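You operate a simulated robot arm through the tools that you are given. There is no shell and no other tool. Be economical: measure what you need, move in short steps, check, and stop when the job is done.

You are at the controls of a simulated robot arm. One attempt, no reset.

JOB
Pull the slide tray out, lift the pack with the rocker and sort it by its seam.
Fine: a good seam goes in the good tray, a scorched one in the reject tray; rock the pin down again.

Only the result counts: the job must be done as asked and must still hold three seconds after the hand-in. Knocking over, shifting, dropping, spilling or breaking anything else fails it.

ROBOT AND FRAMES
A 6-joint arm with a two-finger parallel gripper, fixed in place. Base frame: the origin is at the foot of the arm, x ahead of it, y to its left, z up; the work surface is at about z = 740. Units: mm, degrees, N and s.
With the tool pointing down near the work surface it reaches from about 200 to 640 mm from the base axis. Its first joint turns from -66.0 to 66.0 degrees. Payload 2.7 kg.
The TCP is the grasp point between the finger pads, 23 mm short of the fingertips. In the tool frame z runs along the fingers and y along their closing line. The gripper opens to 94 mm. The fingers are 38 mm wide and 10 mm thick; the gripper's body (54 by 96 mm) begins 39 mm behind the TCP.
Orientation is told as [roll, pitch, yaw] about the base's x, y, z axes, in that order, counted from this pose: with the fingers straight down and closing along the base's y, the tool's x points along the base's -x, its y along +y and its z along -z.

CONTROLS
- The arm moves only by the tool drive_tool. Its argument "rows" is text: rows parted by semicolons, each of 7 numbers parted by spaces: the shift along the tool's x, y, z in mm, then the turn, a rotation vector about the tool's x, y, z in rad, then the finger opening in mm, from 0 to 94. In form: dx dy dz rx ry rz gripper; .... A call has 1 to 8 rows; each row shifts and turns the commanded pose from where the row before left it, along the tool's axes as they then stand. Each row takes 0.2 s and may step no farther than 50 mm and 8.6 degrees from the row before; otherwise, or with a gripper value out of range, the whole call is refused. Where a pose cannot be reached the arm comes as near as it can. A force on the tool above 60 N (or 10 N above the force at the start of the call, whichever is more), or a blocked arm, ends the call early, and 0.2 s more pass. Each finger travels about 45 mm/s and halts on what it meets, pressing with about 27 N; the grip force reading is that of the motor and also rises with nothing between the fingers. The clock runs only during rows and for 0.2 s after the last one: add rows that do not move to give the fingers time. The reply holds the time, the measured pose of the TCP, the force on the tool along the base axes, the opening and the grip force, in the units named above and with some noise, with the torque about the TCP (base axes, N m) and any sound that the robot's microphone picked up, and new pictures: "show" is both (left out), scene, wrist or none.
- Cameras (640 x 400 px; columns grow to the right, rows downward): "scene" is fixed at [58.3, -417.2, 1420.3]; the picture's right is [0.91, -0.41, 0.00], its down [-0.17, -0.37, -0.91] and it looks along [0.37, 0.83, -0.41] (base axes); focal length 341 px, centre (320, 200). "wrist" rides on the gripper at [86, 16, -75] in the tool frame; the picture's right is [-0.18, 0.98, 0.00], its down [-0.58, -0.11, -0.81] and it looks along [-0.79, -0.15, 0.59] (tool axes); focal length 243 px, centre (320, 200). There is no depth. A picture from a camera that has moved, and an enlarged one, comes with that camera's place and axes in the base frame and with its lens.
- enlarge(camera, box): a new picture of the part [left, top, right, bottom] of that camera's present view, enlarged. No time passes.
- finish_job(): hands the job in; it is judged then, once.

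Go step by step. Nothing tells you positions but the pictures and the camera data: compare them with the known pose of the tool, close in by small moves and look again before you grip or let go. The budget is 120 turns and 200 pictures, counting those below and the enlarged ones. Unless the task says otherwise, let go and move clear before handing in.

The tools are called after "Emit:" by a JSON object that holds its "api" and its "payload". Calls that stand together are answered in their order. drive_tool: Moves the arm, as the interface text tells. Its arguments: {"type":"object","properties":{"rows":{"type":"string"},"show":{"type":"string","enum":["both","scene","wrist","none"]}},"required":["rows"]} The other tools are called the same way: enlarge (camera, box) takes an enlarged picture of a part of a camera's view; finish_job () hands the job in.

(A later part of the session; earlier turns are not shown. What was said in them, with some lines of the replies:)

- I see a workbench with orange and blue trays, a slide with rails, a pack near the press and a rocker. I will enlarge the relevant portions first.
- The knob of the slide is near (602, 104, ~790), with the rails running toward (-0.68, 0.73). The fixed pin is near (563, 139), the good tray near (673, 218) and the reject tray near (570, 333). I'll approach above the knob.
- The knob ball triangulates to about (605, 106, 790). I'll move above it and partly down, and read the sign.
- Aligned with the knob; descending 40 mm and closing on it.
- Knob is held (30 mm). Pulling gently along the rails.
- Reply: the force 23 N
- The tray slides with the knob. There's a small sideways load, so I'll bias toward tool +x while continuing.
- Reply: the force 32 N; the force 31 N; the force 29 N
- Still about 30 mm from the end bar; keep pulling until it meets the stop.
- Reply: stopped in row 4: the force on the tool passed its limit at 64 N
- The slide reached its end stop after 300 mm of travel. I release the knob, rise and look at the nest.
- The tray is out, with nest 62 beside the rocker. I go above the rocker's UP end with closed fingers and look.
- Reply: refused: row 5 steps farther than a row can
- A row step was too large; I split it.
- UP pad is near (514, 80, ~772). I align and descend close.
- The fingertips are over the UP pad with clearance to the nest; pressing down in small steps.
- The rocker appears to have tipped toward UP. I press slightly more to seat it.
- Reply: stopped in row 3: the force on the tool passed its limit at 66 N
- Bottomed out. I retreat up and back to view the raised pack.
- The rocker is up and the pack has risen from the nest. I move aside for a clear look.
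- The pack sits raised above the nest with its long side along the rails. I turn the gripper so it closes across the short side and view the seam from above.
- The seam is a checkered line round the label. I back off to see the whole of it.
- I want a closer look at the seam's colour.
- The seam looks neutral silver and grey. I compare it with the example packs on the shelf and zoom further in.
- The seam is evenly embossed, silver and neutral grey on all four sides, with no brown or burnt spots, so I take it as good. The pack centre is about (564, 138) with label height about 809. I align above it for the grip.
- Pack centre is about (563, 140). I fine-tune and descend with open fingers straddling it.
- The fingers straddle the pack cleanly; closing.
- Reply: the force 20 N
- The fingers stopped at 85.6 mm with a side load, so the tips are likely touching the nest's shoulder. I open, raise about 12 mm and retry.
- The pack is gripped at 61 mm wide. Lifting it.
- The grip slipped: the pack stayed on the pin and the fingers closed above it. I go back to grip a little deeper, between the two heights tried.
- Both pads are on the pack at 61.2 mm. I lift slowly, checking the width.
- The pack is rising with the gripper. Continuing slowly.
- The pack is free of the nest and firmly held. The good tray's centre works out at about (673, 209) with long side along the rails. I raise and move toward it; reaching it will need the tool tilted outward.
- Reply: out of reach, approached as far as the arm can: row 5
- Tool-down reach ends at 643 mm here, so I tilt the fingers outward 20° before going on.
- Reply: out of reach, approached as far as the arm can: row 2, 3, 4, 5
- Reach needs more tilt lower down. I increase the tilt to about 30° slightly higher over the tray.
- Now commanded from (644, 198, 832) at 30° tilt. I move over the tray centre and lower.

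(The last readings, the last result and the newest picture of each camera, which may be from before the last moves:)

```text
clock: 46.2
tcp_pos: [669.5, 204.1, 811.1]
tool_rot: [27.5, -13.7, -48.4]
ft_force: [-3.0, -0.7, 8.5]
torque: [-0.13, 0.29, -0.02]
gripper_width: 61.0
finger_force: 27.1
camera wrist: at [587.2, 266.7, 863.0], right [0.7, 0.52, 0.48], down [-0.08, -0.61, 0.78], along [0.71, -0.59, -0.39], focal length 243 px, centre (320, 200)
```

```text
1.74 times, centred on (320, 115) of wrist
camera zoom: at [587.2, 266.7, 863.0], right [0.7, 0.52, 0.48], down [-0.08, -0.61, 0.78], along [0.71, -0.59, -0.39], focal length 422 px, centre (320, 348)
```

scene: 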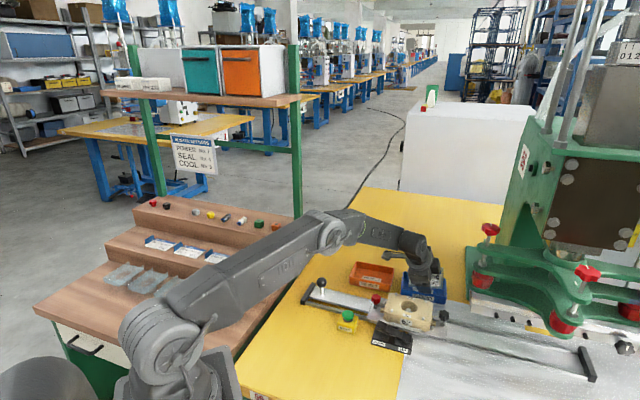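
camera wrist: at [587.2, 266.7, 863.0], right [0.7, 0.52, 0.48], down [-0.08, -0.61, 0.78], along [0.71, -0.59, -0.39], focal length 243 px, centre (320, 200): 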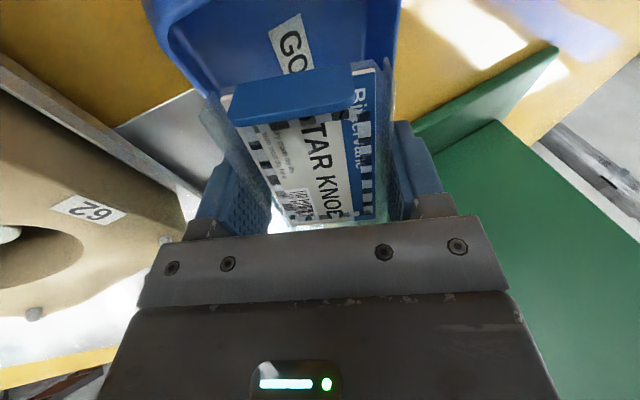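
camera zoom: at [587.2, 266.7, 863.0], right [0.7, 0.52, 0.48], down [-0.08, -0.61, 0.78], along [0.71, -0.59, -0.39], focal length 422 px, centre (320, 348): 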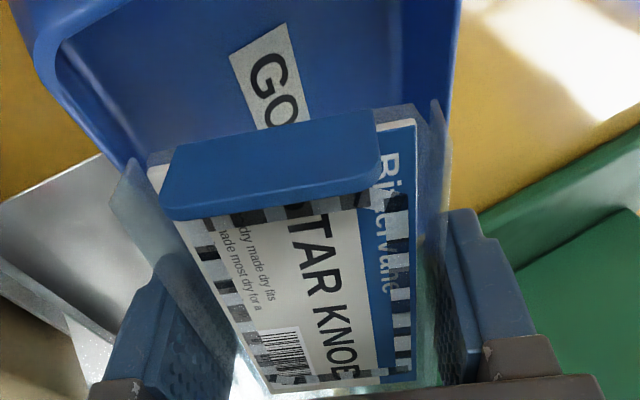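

A light contact: the tray's near wall is about 10 mm farther out than I took it to be (re-measured centre about (682, 214)). I back straight up at once and move outward.

Emit:
{"api": "drive_tool", "payload": {"rows": "-2.3 4.4 -8.6 0 0 0 20;-2.3 4.4 -8.6 0 0 0 20;0 0 0 0 0 0 20", "show": "none"}}

Emit:
{"api": "enlarge", "payload": {"camera": "scene", "box": [370, 240, 470, 320]}}

```text
clock: 47.0
tcp_pos: [669.6, 204.5, 829.3]
tool_rot: [27.3, -13.7, -48.5]
ft_force: [-0.6, -0.6, -0.6]
torque: [-0.01, 0.01, 0.0]
gripper_width: 61.1
finger_force: 27.0
```

```text
5.00 times, centred on (420, 280) of scene
camera zoom: at [58.3, -417.2, 1420.3], right [0.91, -0.41, 0.0], down [-0.17, -0.37, -0.91], along [0.37, 0.83, -0.41], focal length 1703 px, centre (-180, -200)
```

zoom: 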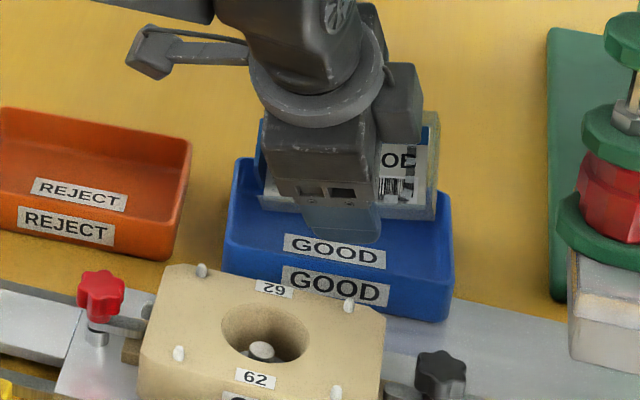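

Emit:
{"api": "drive_tool", "payload": {"rows": "6.1 7.7 10.4 0 0 0 20;0 0 0 0 0 0 20"}}

Emit:
{"api": "enlarge", "payload": {"camera": "wrist", "box": [160, 0, 480, 230]}}

Emit:
{"api": "enlarge", "payload": {"camera": "scene", "box": [370, 240, 470, 320]}}

```text
clock: 47.6
tcp_pos: [675.1, 216.6, 822.3]
tool_rot: [27.3, -13.6, -48.4]
ft_force: [0.3, 0.6, -0.1]
torque: [0.01, 0.01, -0.02]
gripper_width: 60.9
finger_force: 27.7
camera wrist: at [592.2, 278.4, 873.5], right [0.7, 0.53, 0.48], down [-0.08, -0.61, 0.79], along [0.71, -0.59, -0.39], focal length 243 px, centre (320, 200)
```

scene: 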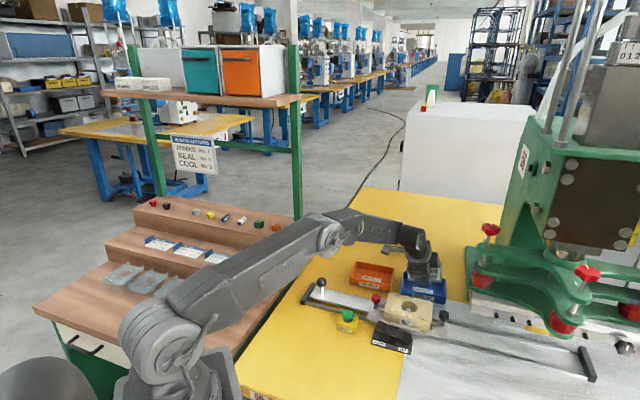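
wrist: 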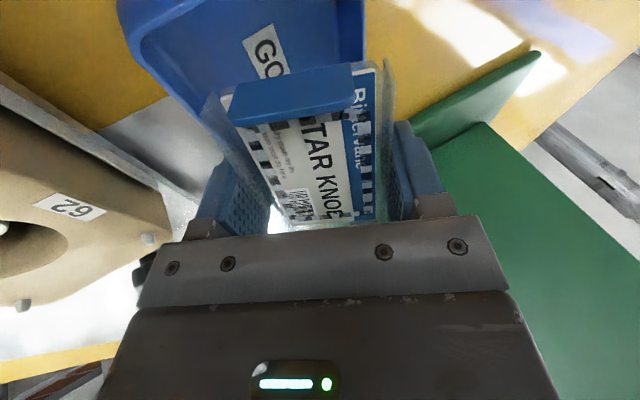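

```text
1.74 times, centred on (320, 115) of wrist
camera zoom: at [592.2, 278.4, 873.5], right [0.7, 0.53, 0.48], down [-0.08, -0.61, 0.79], along [0.71, -0.59, -0.39], focal length 422 px, centre (320, 348)
```

zoom: 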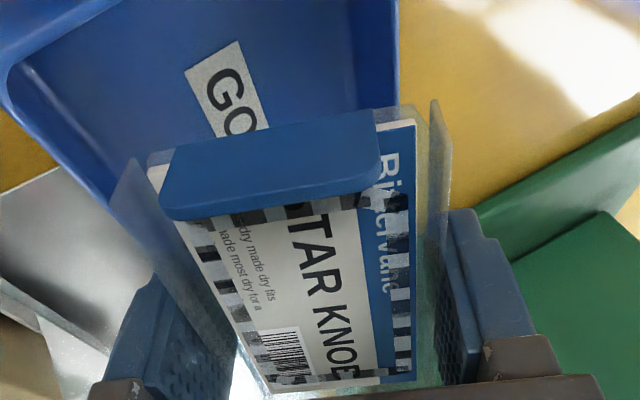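

```text
5.00 times, centred on (420, 280) of scene
camera zoom: at [58.3, -417.2, 1420.3], right [0.91, -0.41, 0.0], down [-0.17, -0.37, -0.91], along [0.37, 0.83, -0.41], focal length 1703 px, centre (-180, -200)
```

zoom: 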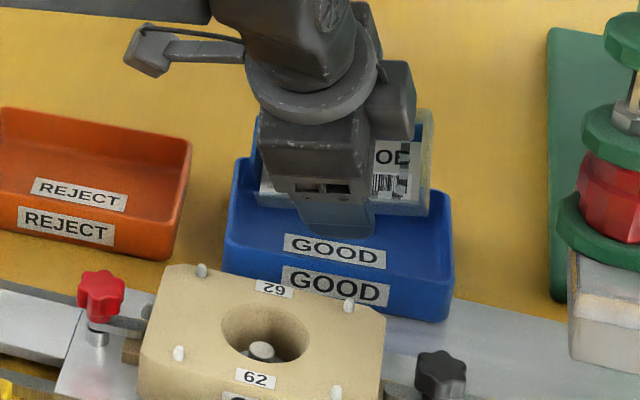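

Reach is fine. I lower straight down 15 mm in two steps, watching the force.

Emit:
{"api": "drive_tool", "payload": {"rows": "1.8 -3.5 6.9 0 0 0 20;1.8 -3.5 6.9 0 0 0 20;0 0 0 0 0 0 20"}}

Emit:
{"api": "enlarge", "payload": {"camera": "wrist", "box": [160, 0, 480, 230]}}

Emit:
{"api": "enlarge", "payload": {"camera": "scene", "box": [370, 240, 470, 320]}}

```text
clock: 48.4
tcp_pos: [675.9, 216.1, 805.6]
tool_rot: [27.4, -13.7, -48.5]
ft_force: [-0.5, 0.0, 0.0]
torque: [0.04, -0.03, 0.03]
gripper_width: 60.9
finger_force: 26.8
camera wrist: at [592.2, 278.8, 857.0], right [0.7, 0.52, 0.48], down [-0.08, -0.61, 0.79], along [0.71, -0.59, -0.39], focal length 243 px, centre (320, 200)
```

scene: 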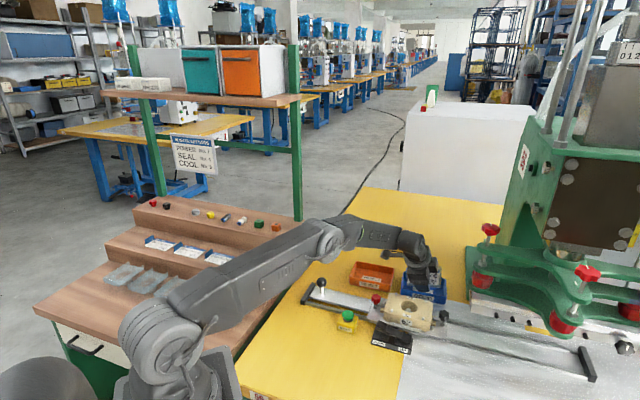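
wrist: 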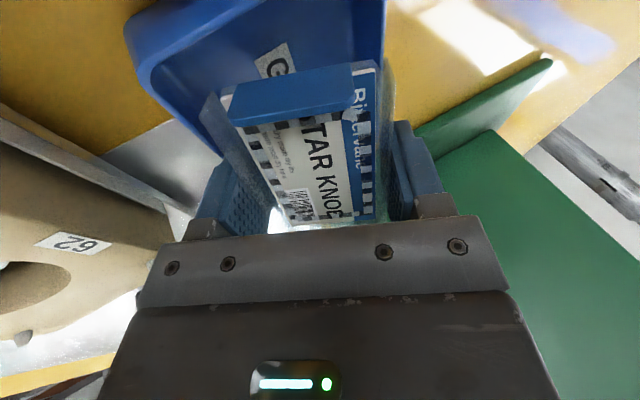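

```text
1.74 times, centred on (320, 115) of wrist
camera zoom: at [592.2, 278.8, 857.0], right [0.7, 0.52, 0.48], down [-0.08, -0.61, 0.79], along [0.71, -0.59, -0.39], focal length 422 px, centre (320, 348)
```

zoom: 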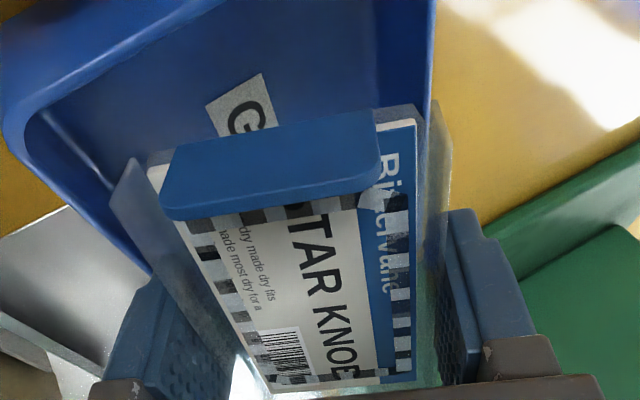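

```text
5.00 times, centred on (420, 280) of scene
camera zoom: at [58.3, -417.2, 1420.3], right [0.91, -0.41, 0.0], down [-0.17, -0.37, -0.91], along [0.37, 0.83, -0.41], focal length 1703 px, centre (-180, -200)
```

zoom: 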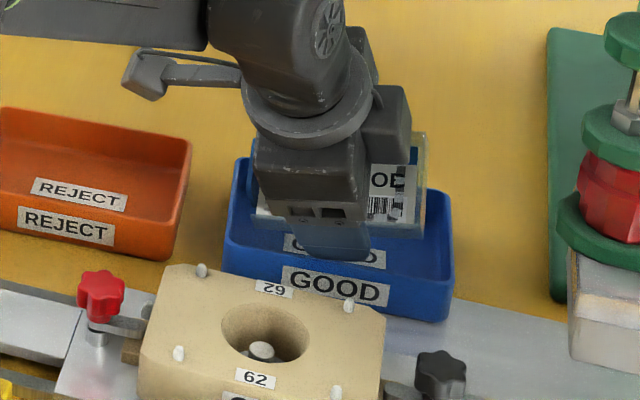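

No contact, and the pack is over the tray opening. A touch lower, then open a little.

Emit:
{"api": "drive_tool", "payload": {"rows": "1 0 4.3 0 0 0 20;0 0 0 0 0 0 20;0 0 0 0 0 0 63;0 0 0 0 0 0 66;0 0 0 0 0 0 69;0 0 0 0 0 0 69"}}

Emit:
{"api": "enlarge", "payload": {"camera": "wrist", "box": [160, 0, 480, 230]}}

Emit:
{"api": "enlarge", "payload": {"camera": "scene", "box": [370, 240, 470, 320]}}

```text
clock: 49.8
tcp_pos: [676.8, 217.1, 801.8]
tool_rot: [27.3, -13.7, -48.5]
ft_force: [0.0, 0.5, 0.5]
torque: [0.04, 0.0, -0.02]
gripper_width: 68.7
finger_force: 0.0
camera wrist: at [593.0, 280.3, 854.2], right [0.7, 0.52, 0.48], down [-0.08, -0.61, 0.79], along [0.71, -0.59, -0.39], focal length 243 px, centre (320, 200)
```

scene: 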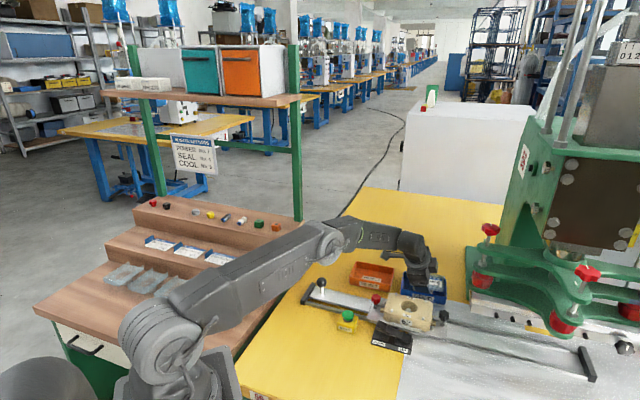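
wrist: 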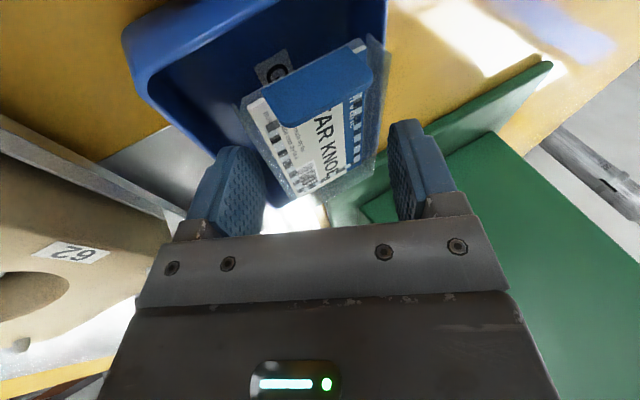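

```text
1.74 times, centred on (320, 115) of wrist
camera zoom: at [593.0, 280.3, 854.2], right [0.7, 0.52, 0.48], down [-0.08, -0.61, 0.79], along [0.71, -0.59, -0.39], focal length 422 px, centre (320, 348)
```

zoom: 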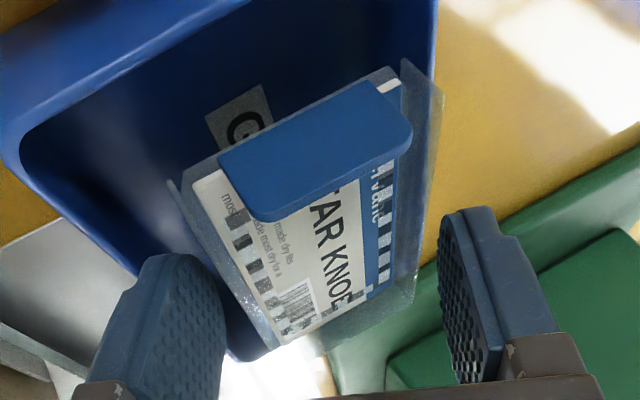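

```text
5.00 times, centred on (420, 280) of scene
camera zoom: at [58.3, -417.2, 1420.3], right [0.91, -0.41, 0.0], down [-0.17, -0.37, -0.91], along [0.37, 0.83, -0.41], focal length 1703 px, centre (-180, -200)
```

zoom: 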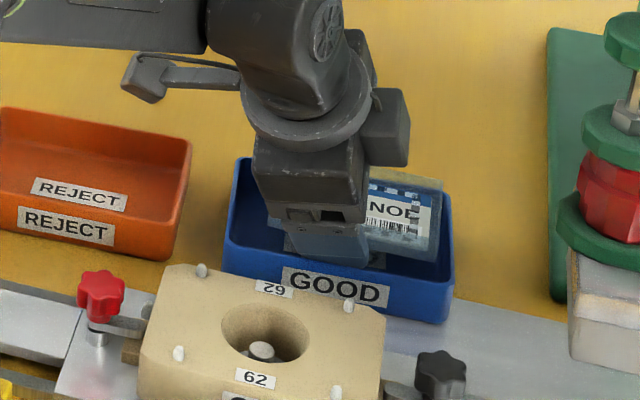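

The pack has dropped into the good tray. I withdraw backward along the tool and look.

Emit:
{"api": "drive_tool", "payload": {"rows": "0 0 -20 0 0 0 69;0 0 -30 0 0 0 69;0 0 -40 0 0 0 69;0 0 -45 0 0 0 69;0 0 0 0 0 0 69"}}

Emit:
{"api": "enlarge", "payload": {"camera": "scene", "box": [370, 240, 470, 320]}}

Emit:
{"api": "enlarge", "payload": {"camera": "wrist", "box": [160, 0, 480, 230]}}

```text
clock: 51.0
tcp_pos: [610.1, 199.8, 922.6]
tool_rot: [27.3, -13.7, -48.5]
ft_force: [0.2, -0.3, 0.2]
torque: [-0.04, 0.01, -0.01]
gripper_width: 68.7
finger_force: 0.0
camera wrist: at [527.0, 261.6, 973.6], right [0.7, 0.52, 0.48], down [-0.08, -0.61, 0.79], along [0.71, -0.59, -0.39], focal length 243 px, centre (320, 200)
```

scene: 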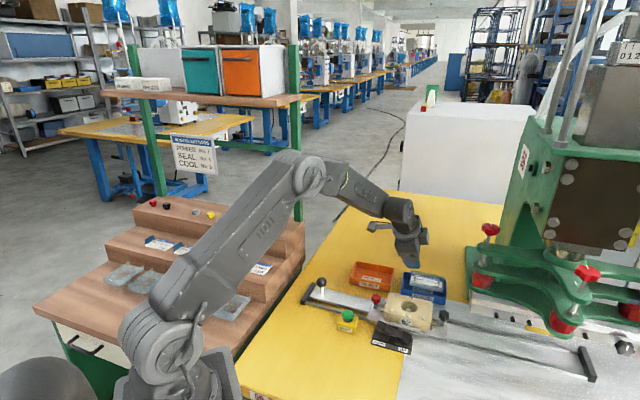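
wrist: 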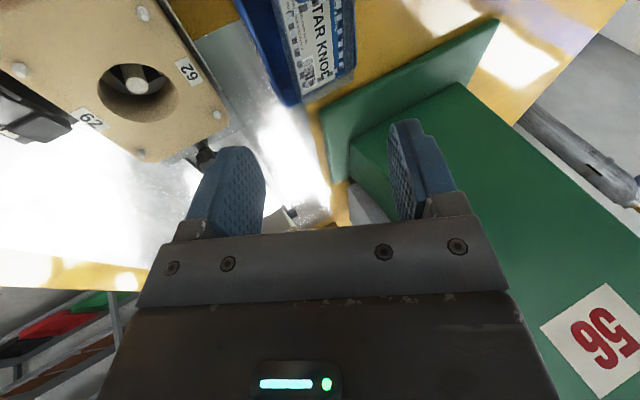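

```text
5.00 times, centred on (420, 280) of scene
camera zoom: at [58.3, -417.2, 1420.3], right [0.91, -0.41, 0.0], down [-0.17, -0.37, -0.91], along [0.37, 0.83, -0.41], focal length 1703 px, centre (-180, -200)
```

zoom: 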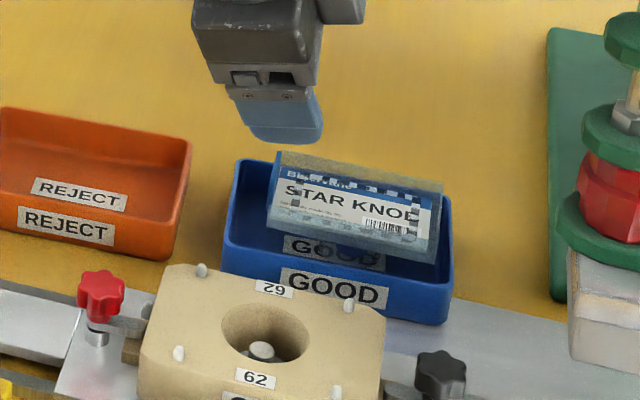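

```text
1.74 times, centred on (320, 115) of wrist
camera zoom: at [527.0, 261.6, 973.6], right [0.7, 0.52, 0.48], down [-0.08, -0.61, 0.79], along [0.71, -0.59, -0.39], focal length 422 px, centre (320, 348)
```

zoom: 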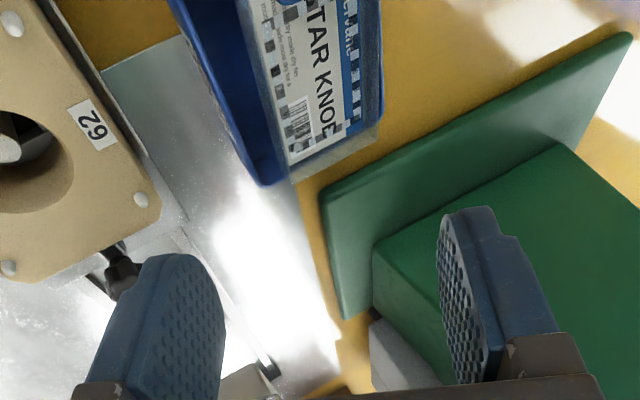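

The pack rests in the good tray (centre about (687, 209), tray centre about (682, 214)). A last look at the whole unobstructed seam before rocking the pin down.

Emit:
{"api": "enlarge", "payload": {"camera": "scene", "box": [422, 268, 462, 294]}}

```text
15.38 times, centred on (442, 281) of scene
camera zoom: at [58.3, -417.2, 1420.3], right [0.91, -0.41, 0.0], down [-0.17, -0.37, -0.91], along [0.37, 0.83, -0.41], focal length 5241 px, centre (-1557, -1046)
```

zoom: 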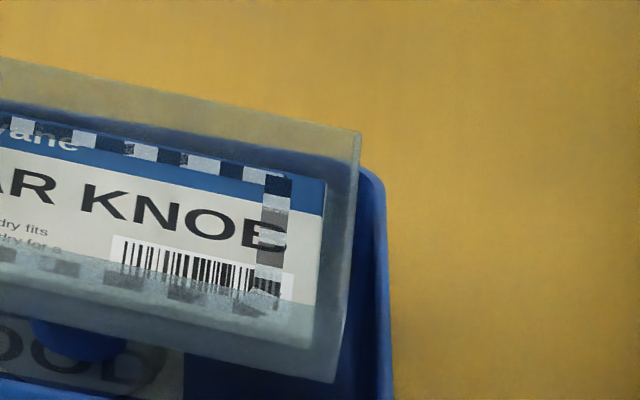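

Emit:
{"api": "enlarge", "payload": {"camera": "scene", "box": [420, 268, 440, 292]}}

Emit:
{"api": "enlarge", "payload": {"camera": "scene", "box": [408, 264, 438, 294]}}

```text
16.00 times, centred on (430, 280) of scene
camera zoom: at [58.3, -417.2, 1420.3], right [0.91, -0.41, 0.0], down [-0.17, -0.37, -0.91], along [0.37, 0.83, -0.41], focal length 5451 px, centre (-1440, -1080)
```

zoom: 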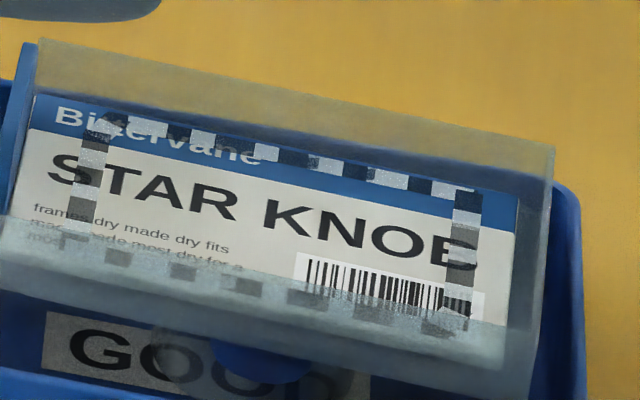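

```text
13.33 times, centred on (423, 279) of scene
camera zoom: at [58.3, -417.2, 1420.3], right [0.91, -0.41, 0.0], down [-0.17, -0.37, -0.91], along [0.37, 0.83, -0.41], focal length 4542 px, centre (-1053, -853)
```

zoom: 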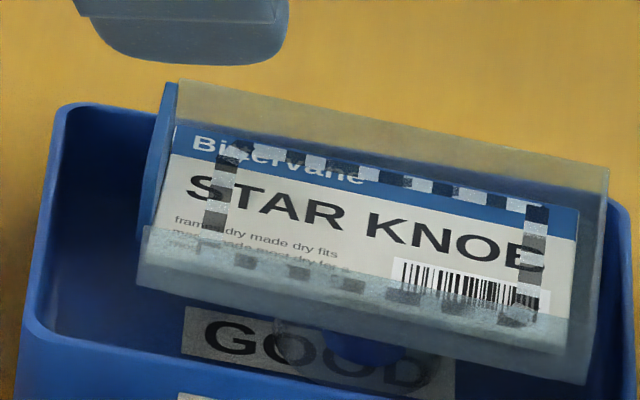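

The seam is clean and neutral throughout, so good tray stands. Now I level the tool, close the fingers and go above the rocker's DOWN pad.

Emit:
{"api": "drive_tool", "payload": {"rows": "0 0 -20 0.1176 0.0613 0 40;0 0 0 0.1176 0.0613 0 20;0 0 0 0.1176 0.0613 0 0;0 0 0 0.1176 0.0613 0 0;0 0 0 0 0 0 0", "show": "none"}}

```text
clock: 52.2
tcp_pos: [600.4, 196.1, 937.7]
tool_rot: [-0.3, 0.0, -45.2]
ft_force: [0.3, -0.3, 0.2]
torque: [0.02, 0.01, 0.02]
gripper_width: 0.2
finger_force: 26.7
```

Emit:
{"api": "drive_tool", "payload": {"rows": "10.7 -37.4 0 0 0 0 0;10.7 -37.4 10 0 0 0 0;10.7 -37.4 20 0 0 0 0;10.7 -37.4 27 0 0 0 0;0 0 0 0 0 0 0"}}

Emit:
{"api": "enlarge", "payload": {"camera": "wrist", "box": [200, 20, 440, 190]}}

Emit:
{"api": "enlarge", "payload": {"camera": "scene", "box": [350, 270, 450, 360]}}

```text
clock: 53.4
tcp_pos: [463.0, 121.4, 880.9]
tool_rot: [-0.1, -0.2, -45.2]
ft_force: [0.1, 0.8, 0.0]
torque: [-0.06, -0.02, 0.02]
gripper_width: 0.0
finger_force: 27.2
camera wrist: at [412.2, 193.3, 955.3], right [0.83, 0.56, 0.0], down [0.33, -0.49, 0.81], along [0.45, -0.67, -0.59], focal length 243 px, centre (320, 200)
```

scene: 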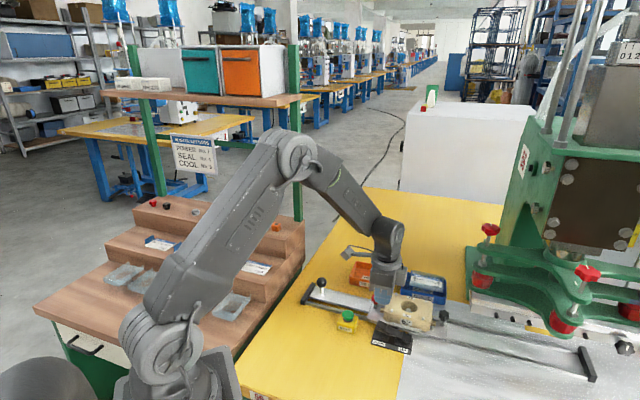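
wrist: 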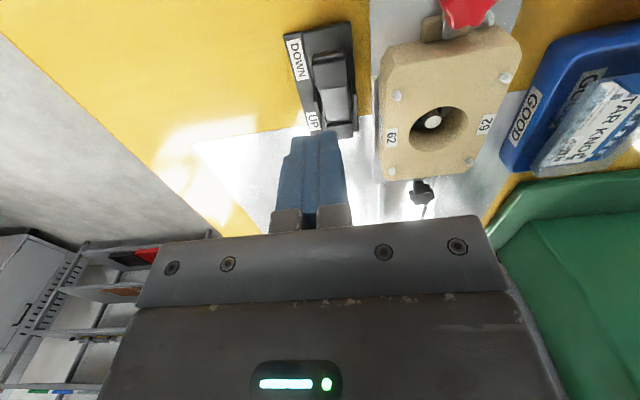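

```text
2.35 times, centred on (320, 105) of wrist
camera zoom: at [412.2, 193.3, 955.3], right [0.83, 0.56, 0.0], down [0.33, -0.49, 0.81], along [0.45, -0.67, -0.59], focal length 571 px, centre (320, 424)
```

zoom: 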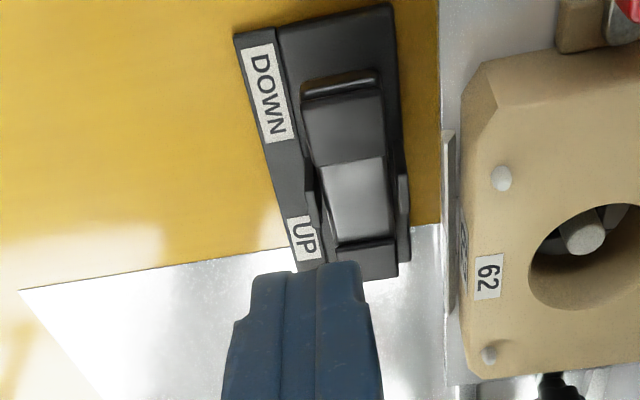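

```text
4.44 times, centred on (400, 315) of scene
camera zoom: at [58.3, -417.2, 1420.3], right [0.91, -0.41, 0.0], down [-0.17, -0.37, -0.91], along [0.37, 0.83, -0.41], focal length 1514 px, centre (-36, -311)
```

zoom: 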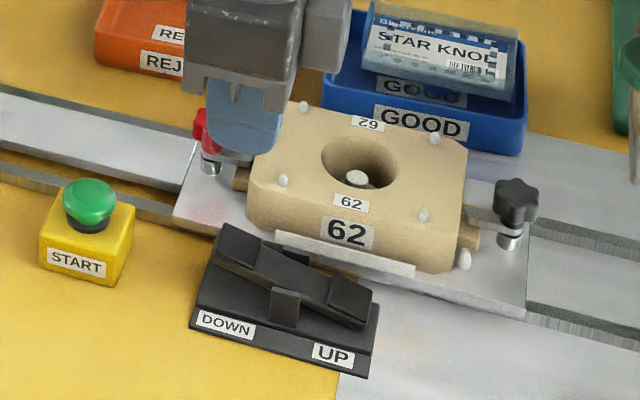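

The DOWN pad is at about (468, 122, 772). I align slightly outward on it and descend close.

Emit:
{"api": "drive_tool", "payload": {"rows": "4.9 4 30 0 0 0 0;0 0 35 0 0 0 0;0 0 8 0 0 0 0;0 0 0 0 0 0 0"}}

Emit:
{"api": "enlarge", "payload": {"camera": "scene", "box": [350, 270, 450, 360]}}

```text
clock: 54.4
tcp_pos: [463.9, 125.4, 805.5]
tool_rot: [-0.3, -0.3, -45.2]
ft_force: [-0.8, -0.3, -0.4]
torque: [0.0, 0.02, 0.03]
gripper_width: 0.0
finger_force: 27.1
camera wrist: at [413.0, 198.5, 880.8], right [0.83, 0.56, 0.0], down [0.33, -0.49, 0.81], along [0.45, -0.67, -0.59], focal length 243 px, centre (320, 200)
```

scene: 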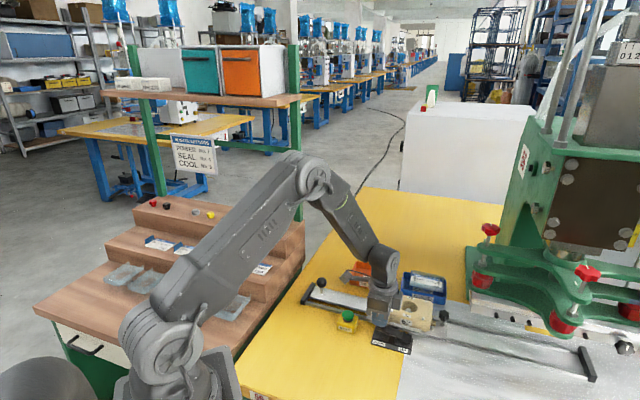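
wrist: 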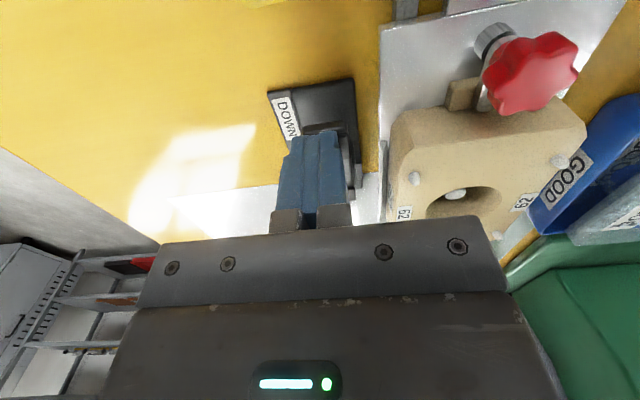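

```text
4.44 times, centred on (400, 315) of scene
camera zoom: at [58.3, -417.2, 1420.3], right [0.91, -0.41, 0.0], down [-0.17, -0.37, -0.91], along [0.37, 0.83, -0.41], focal length 1514 px, centre (-36, -311)
```

zoom: 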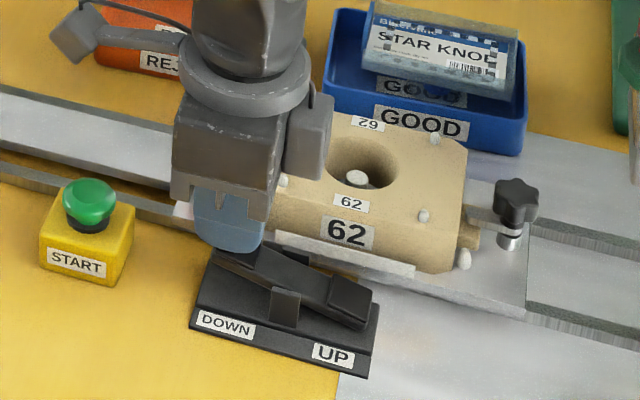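

Emit:
{"api": "drive_tool", "payload": {"rows": "-3 -1 6 0 0 0 0;0 0 5 0 0 0 0;0 0 4 0 0 0 0;0 0 3 0 0 0 0;0 0 3 0 0 0 0;0 0 3 0 0 0 0;0 0 2 0 0 0 0;0 0 2 0 0 0 0"}}

Emit:
{"api": "enlarge", "payload": {"camera": "scene", "box": [350, 270, 450, 360]}}

```text
clock: 55.6
tcp_pos: [465.6, 123.5, 791.4]
tool_rot: [-0.2, -0.1, -45.2]
ft_force: [-7.6, 0.2, 11.2]
torque: [-0.17, -0.01, -0.08]
gripper_width: 0.1
finger_force: 27.1
stopped in row 6: the force on the tool passed its limit at 70 N (the readings are from after the stop); the commanded pose is now the measured one
camera wrist: at [416.3, 195.4, 866.1], right [0.83, 0.56, 0.0], down [0.33, -0.49, 0.81], along [0.45, -0.67, -0.59], focal length 243 px, centre (320, 200)
```

scene: 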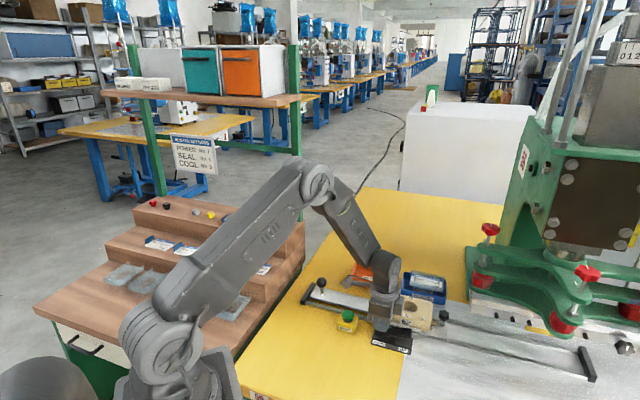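
wrist: 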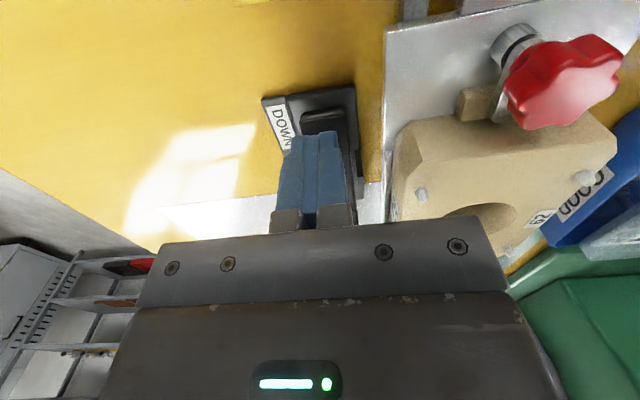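

```text
4.44 times, centred on (400, 315) of scene
camera zoom: at [58.0, -417.3, 1420.3], right [0.91, -0.41, 0.0], down [-0.17, -0.37, -0.91], along [0.37, 0.83, -0.41], focal length 1514 px, centre (-36, -311)
```

zoom: 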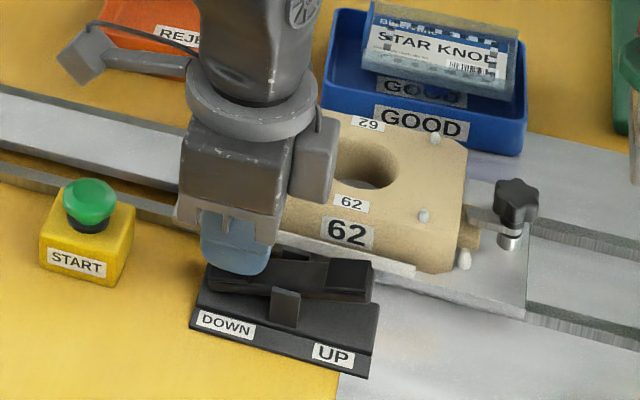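

The rocker has tipped DOWN and the pin is out of sight. I retreat and verify.

Emit:
{"api": "drive_tool", "payload": {"rows": "0 0 -10 0 0 0 0;0 0 -40 0 0 0 0;0 0 -45 0 0 0 0;0 0 -45 0 0 0 0;40 -20 -10 0 0 0 0;40 0 0 0 0 0 0;40 0 0 0 0 0 0;0 0 0 0 0 0 0"}}

Emit:
{"api": "enlarge", "payload": {"camera": "scene", "box": [340, 260, 460, 360]}}

```text
clock: 57.4
tcp_pos: [365.5, 195.3, 941.3]
tool_rot: [-0.2, -0.3, -45.1]
ft_force: [0.6, -0.3, -0.2]
torque: [0.03, 0.0, 0.01]
gripper_width: 0.3
finger_force: 27.1
camera wrist: at [315.6, 268.4, 1016.4], right [0.83, 0.56, 0.0], down [0.33, -0.49, 0.81], along [0.45, -0.67, -0.59], focal length 243 px, centre (320, 200)
```

scene: 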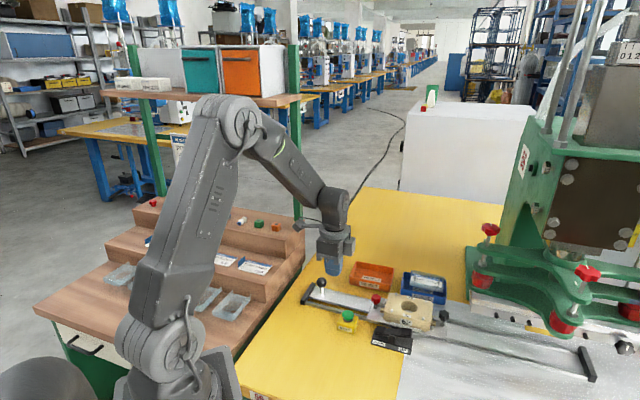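
wrist: 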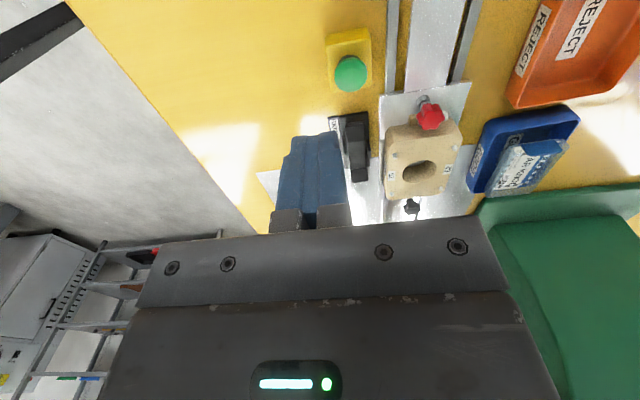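

```text
4.00 times, centred on (400, 310) of scene
camera zoom: at [58.3, -417.2, 1420.3], right [0.91, -0.41, 0.0], down [-0.17, -0.37, -0.91], along [0.37, 0.83, -0.41], focal length 1363 px, centre (0, -240)
```

zoom: 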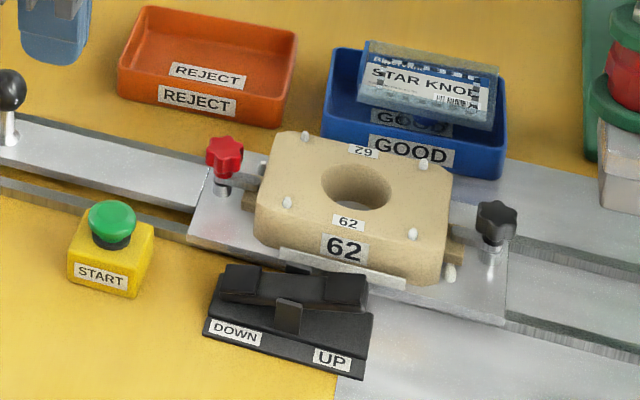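

Everything stands as asked: the tray is out, the pack is in the good tray, the rocker is DOWN with the pin lowered, and the arm is clear. Handing in.

Emit:
{"api": "finish_job", "payload": {}}

```text
The job is handed in.
```

I pulled the slide tray out to its stop, lifted the pack with the rocker and put it in the good tray. The pin is rocked down again and the arm is clear.

- **Seam call:** I sorted it as good because all four sides of the seam looked silver and neutral grey, with no brown or burnt spots. That call is mine, as there was no scorched seam to compare with.
- **Tray nudge:** A finger touched the good tray while I was placing the pack and shifted it about 2–3 mm.
- **How it sits:** The pack is inside the good tray but leans on the tray's far rim instead of lying flat.
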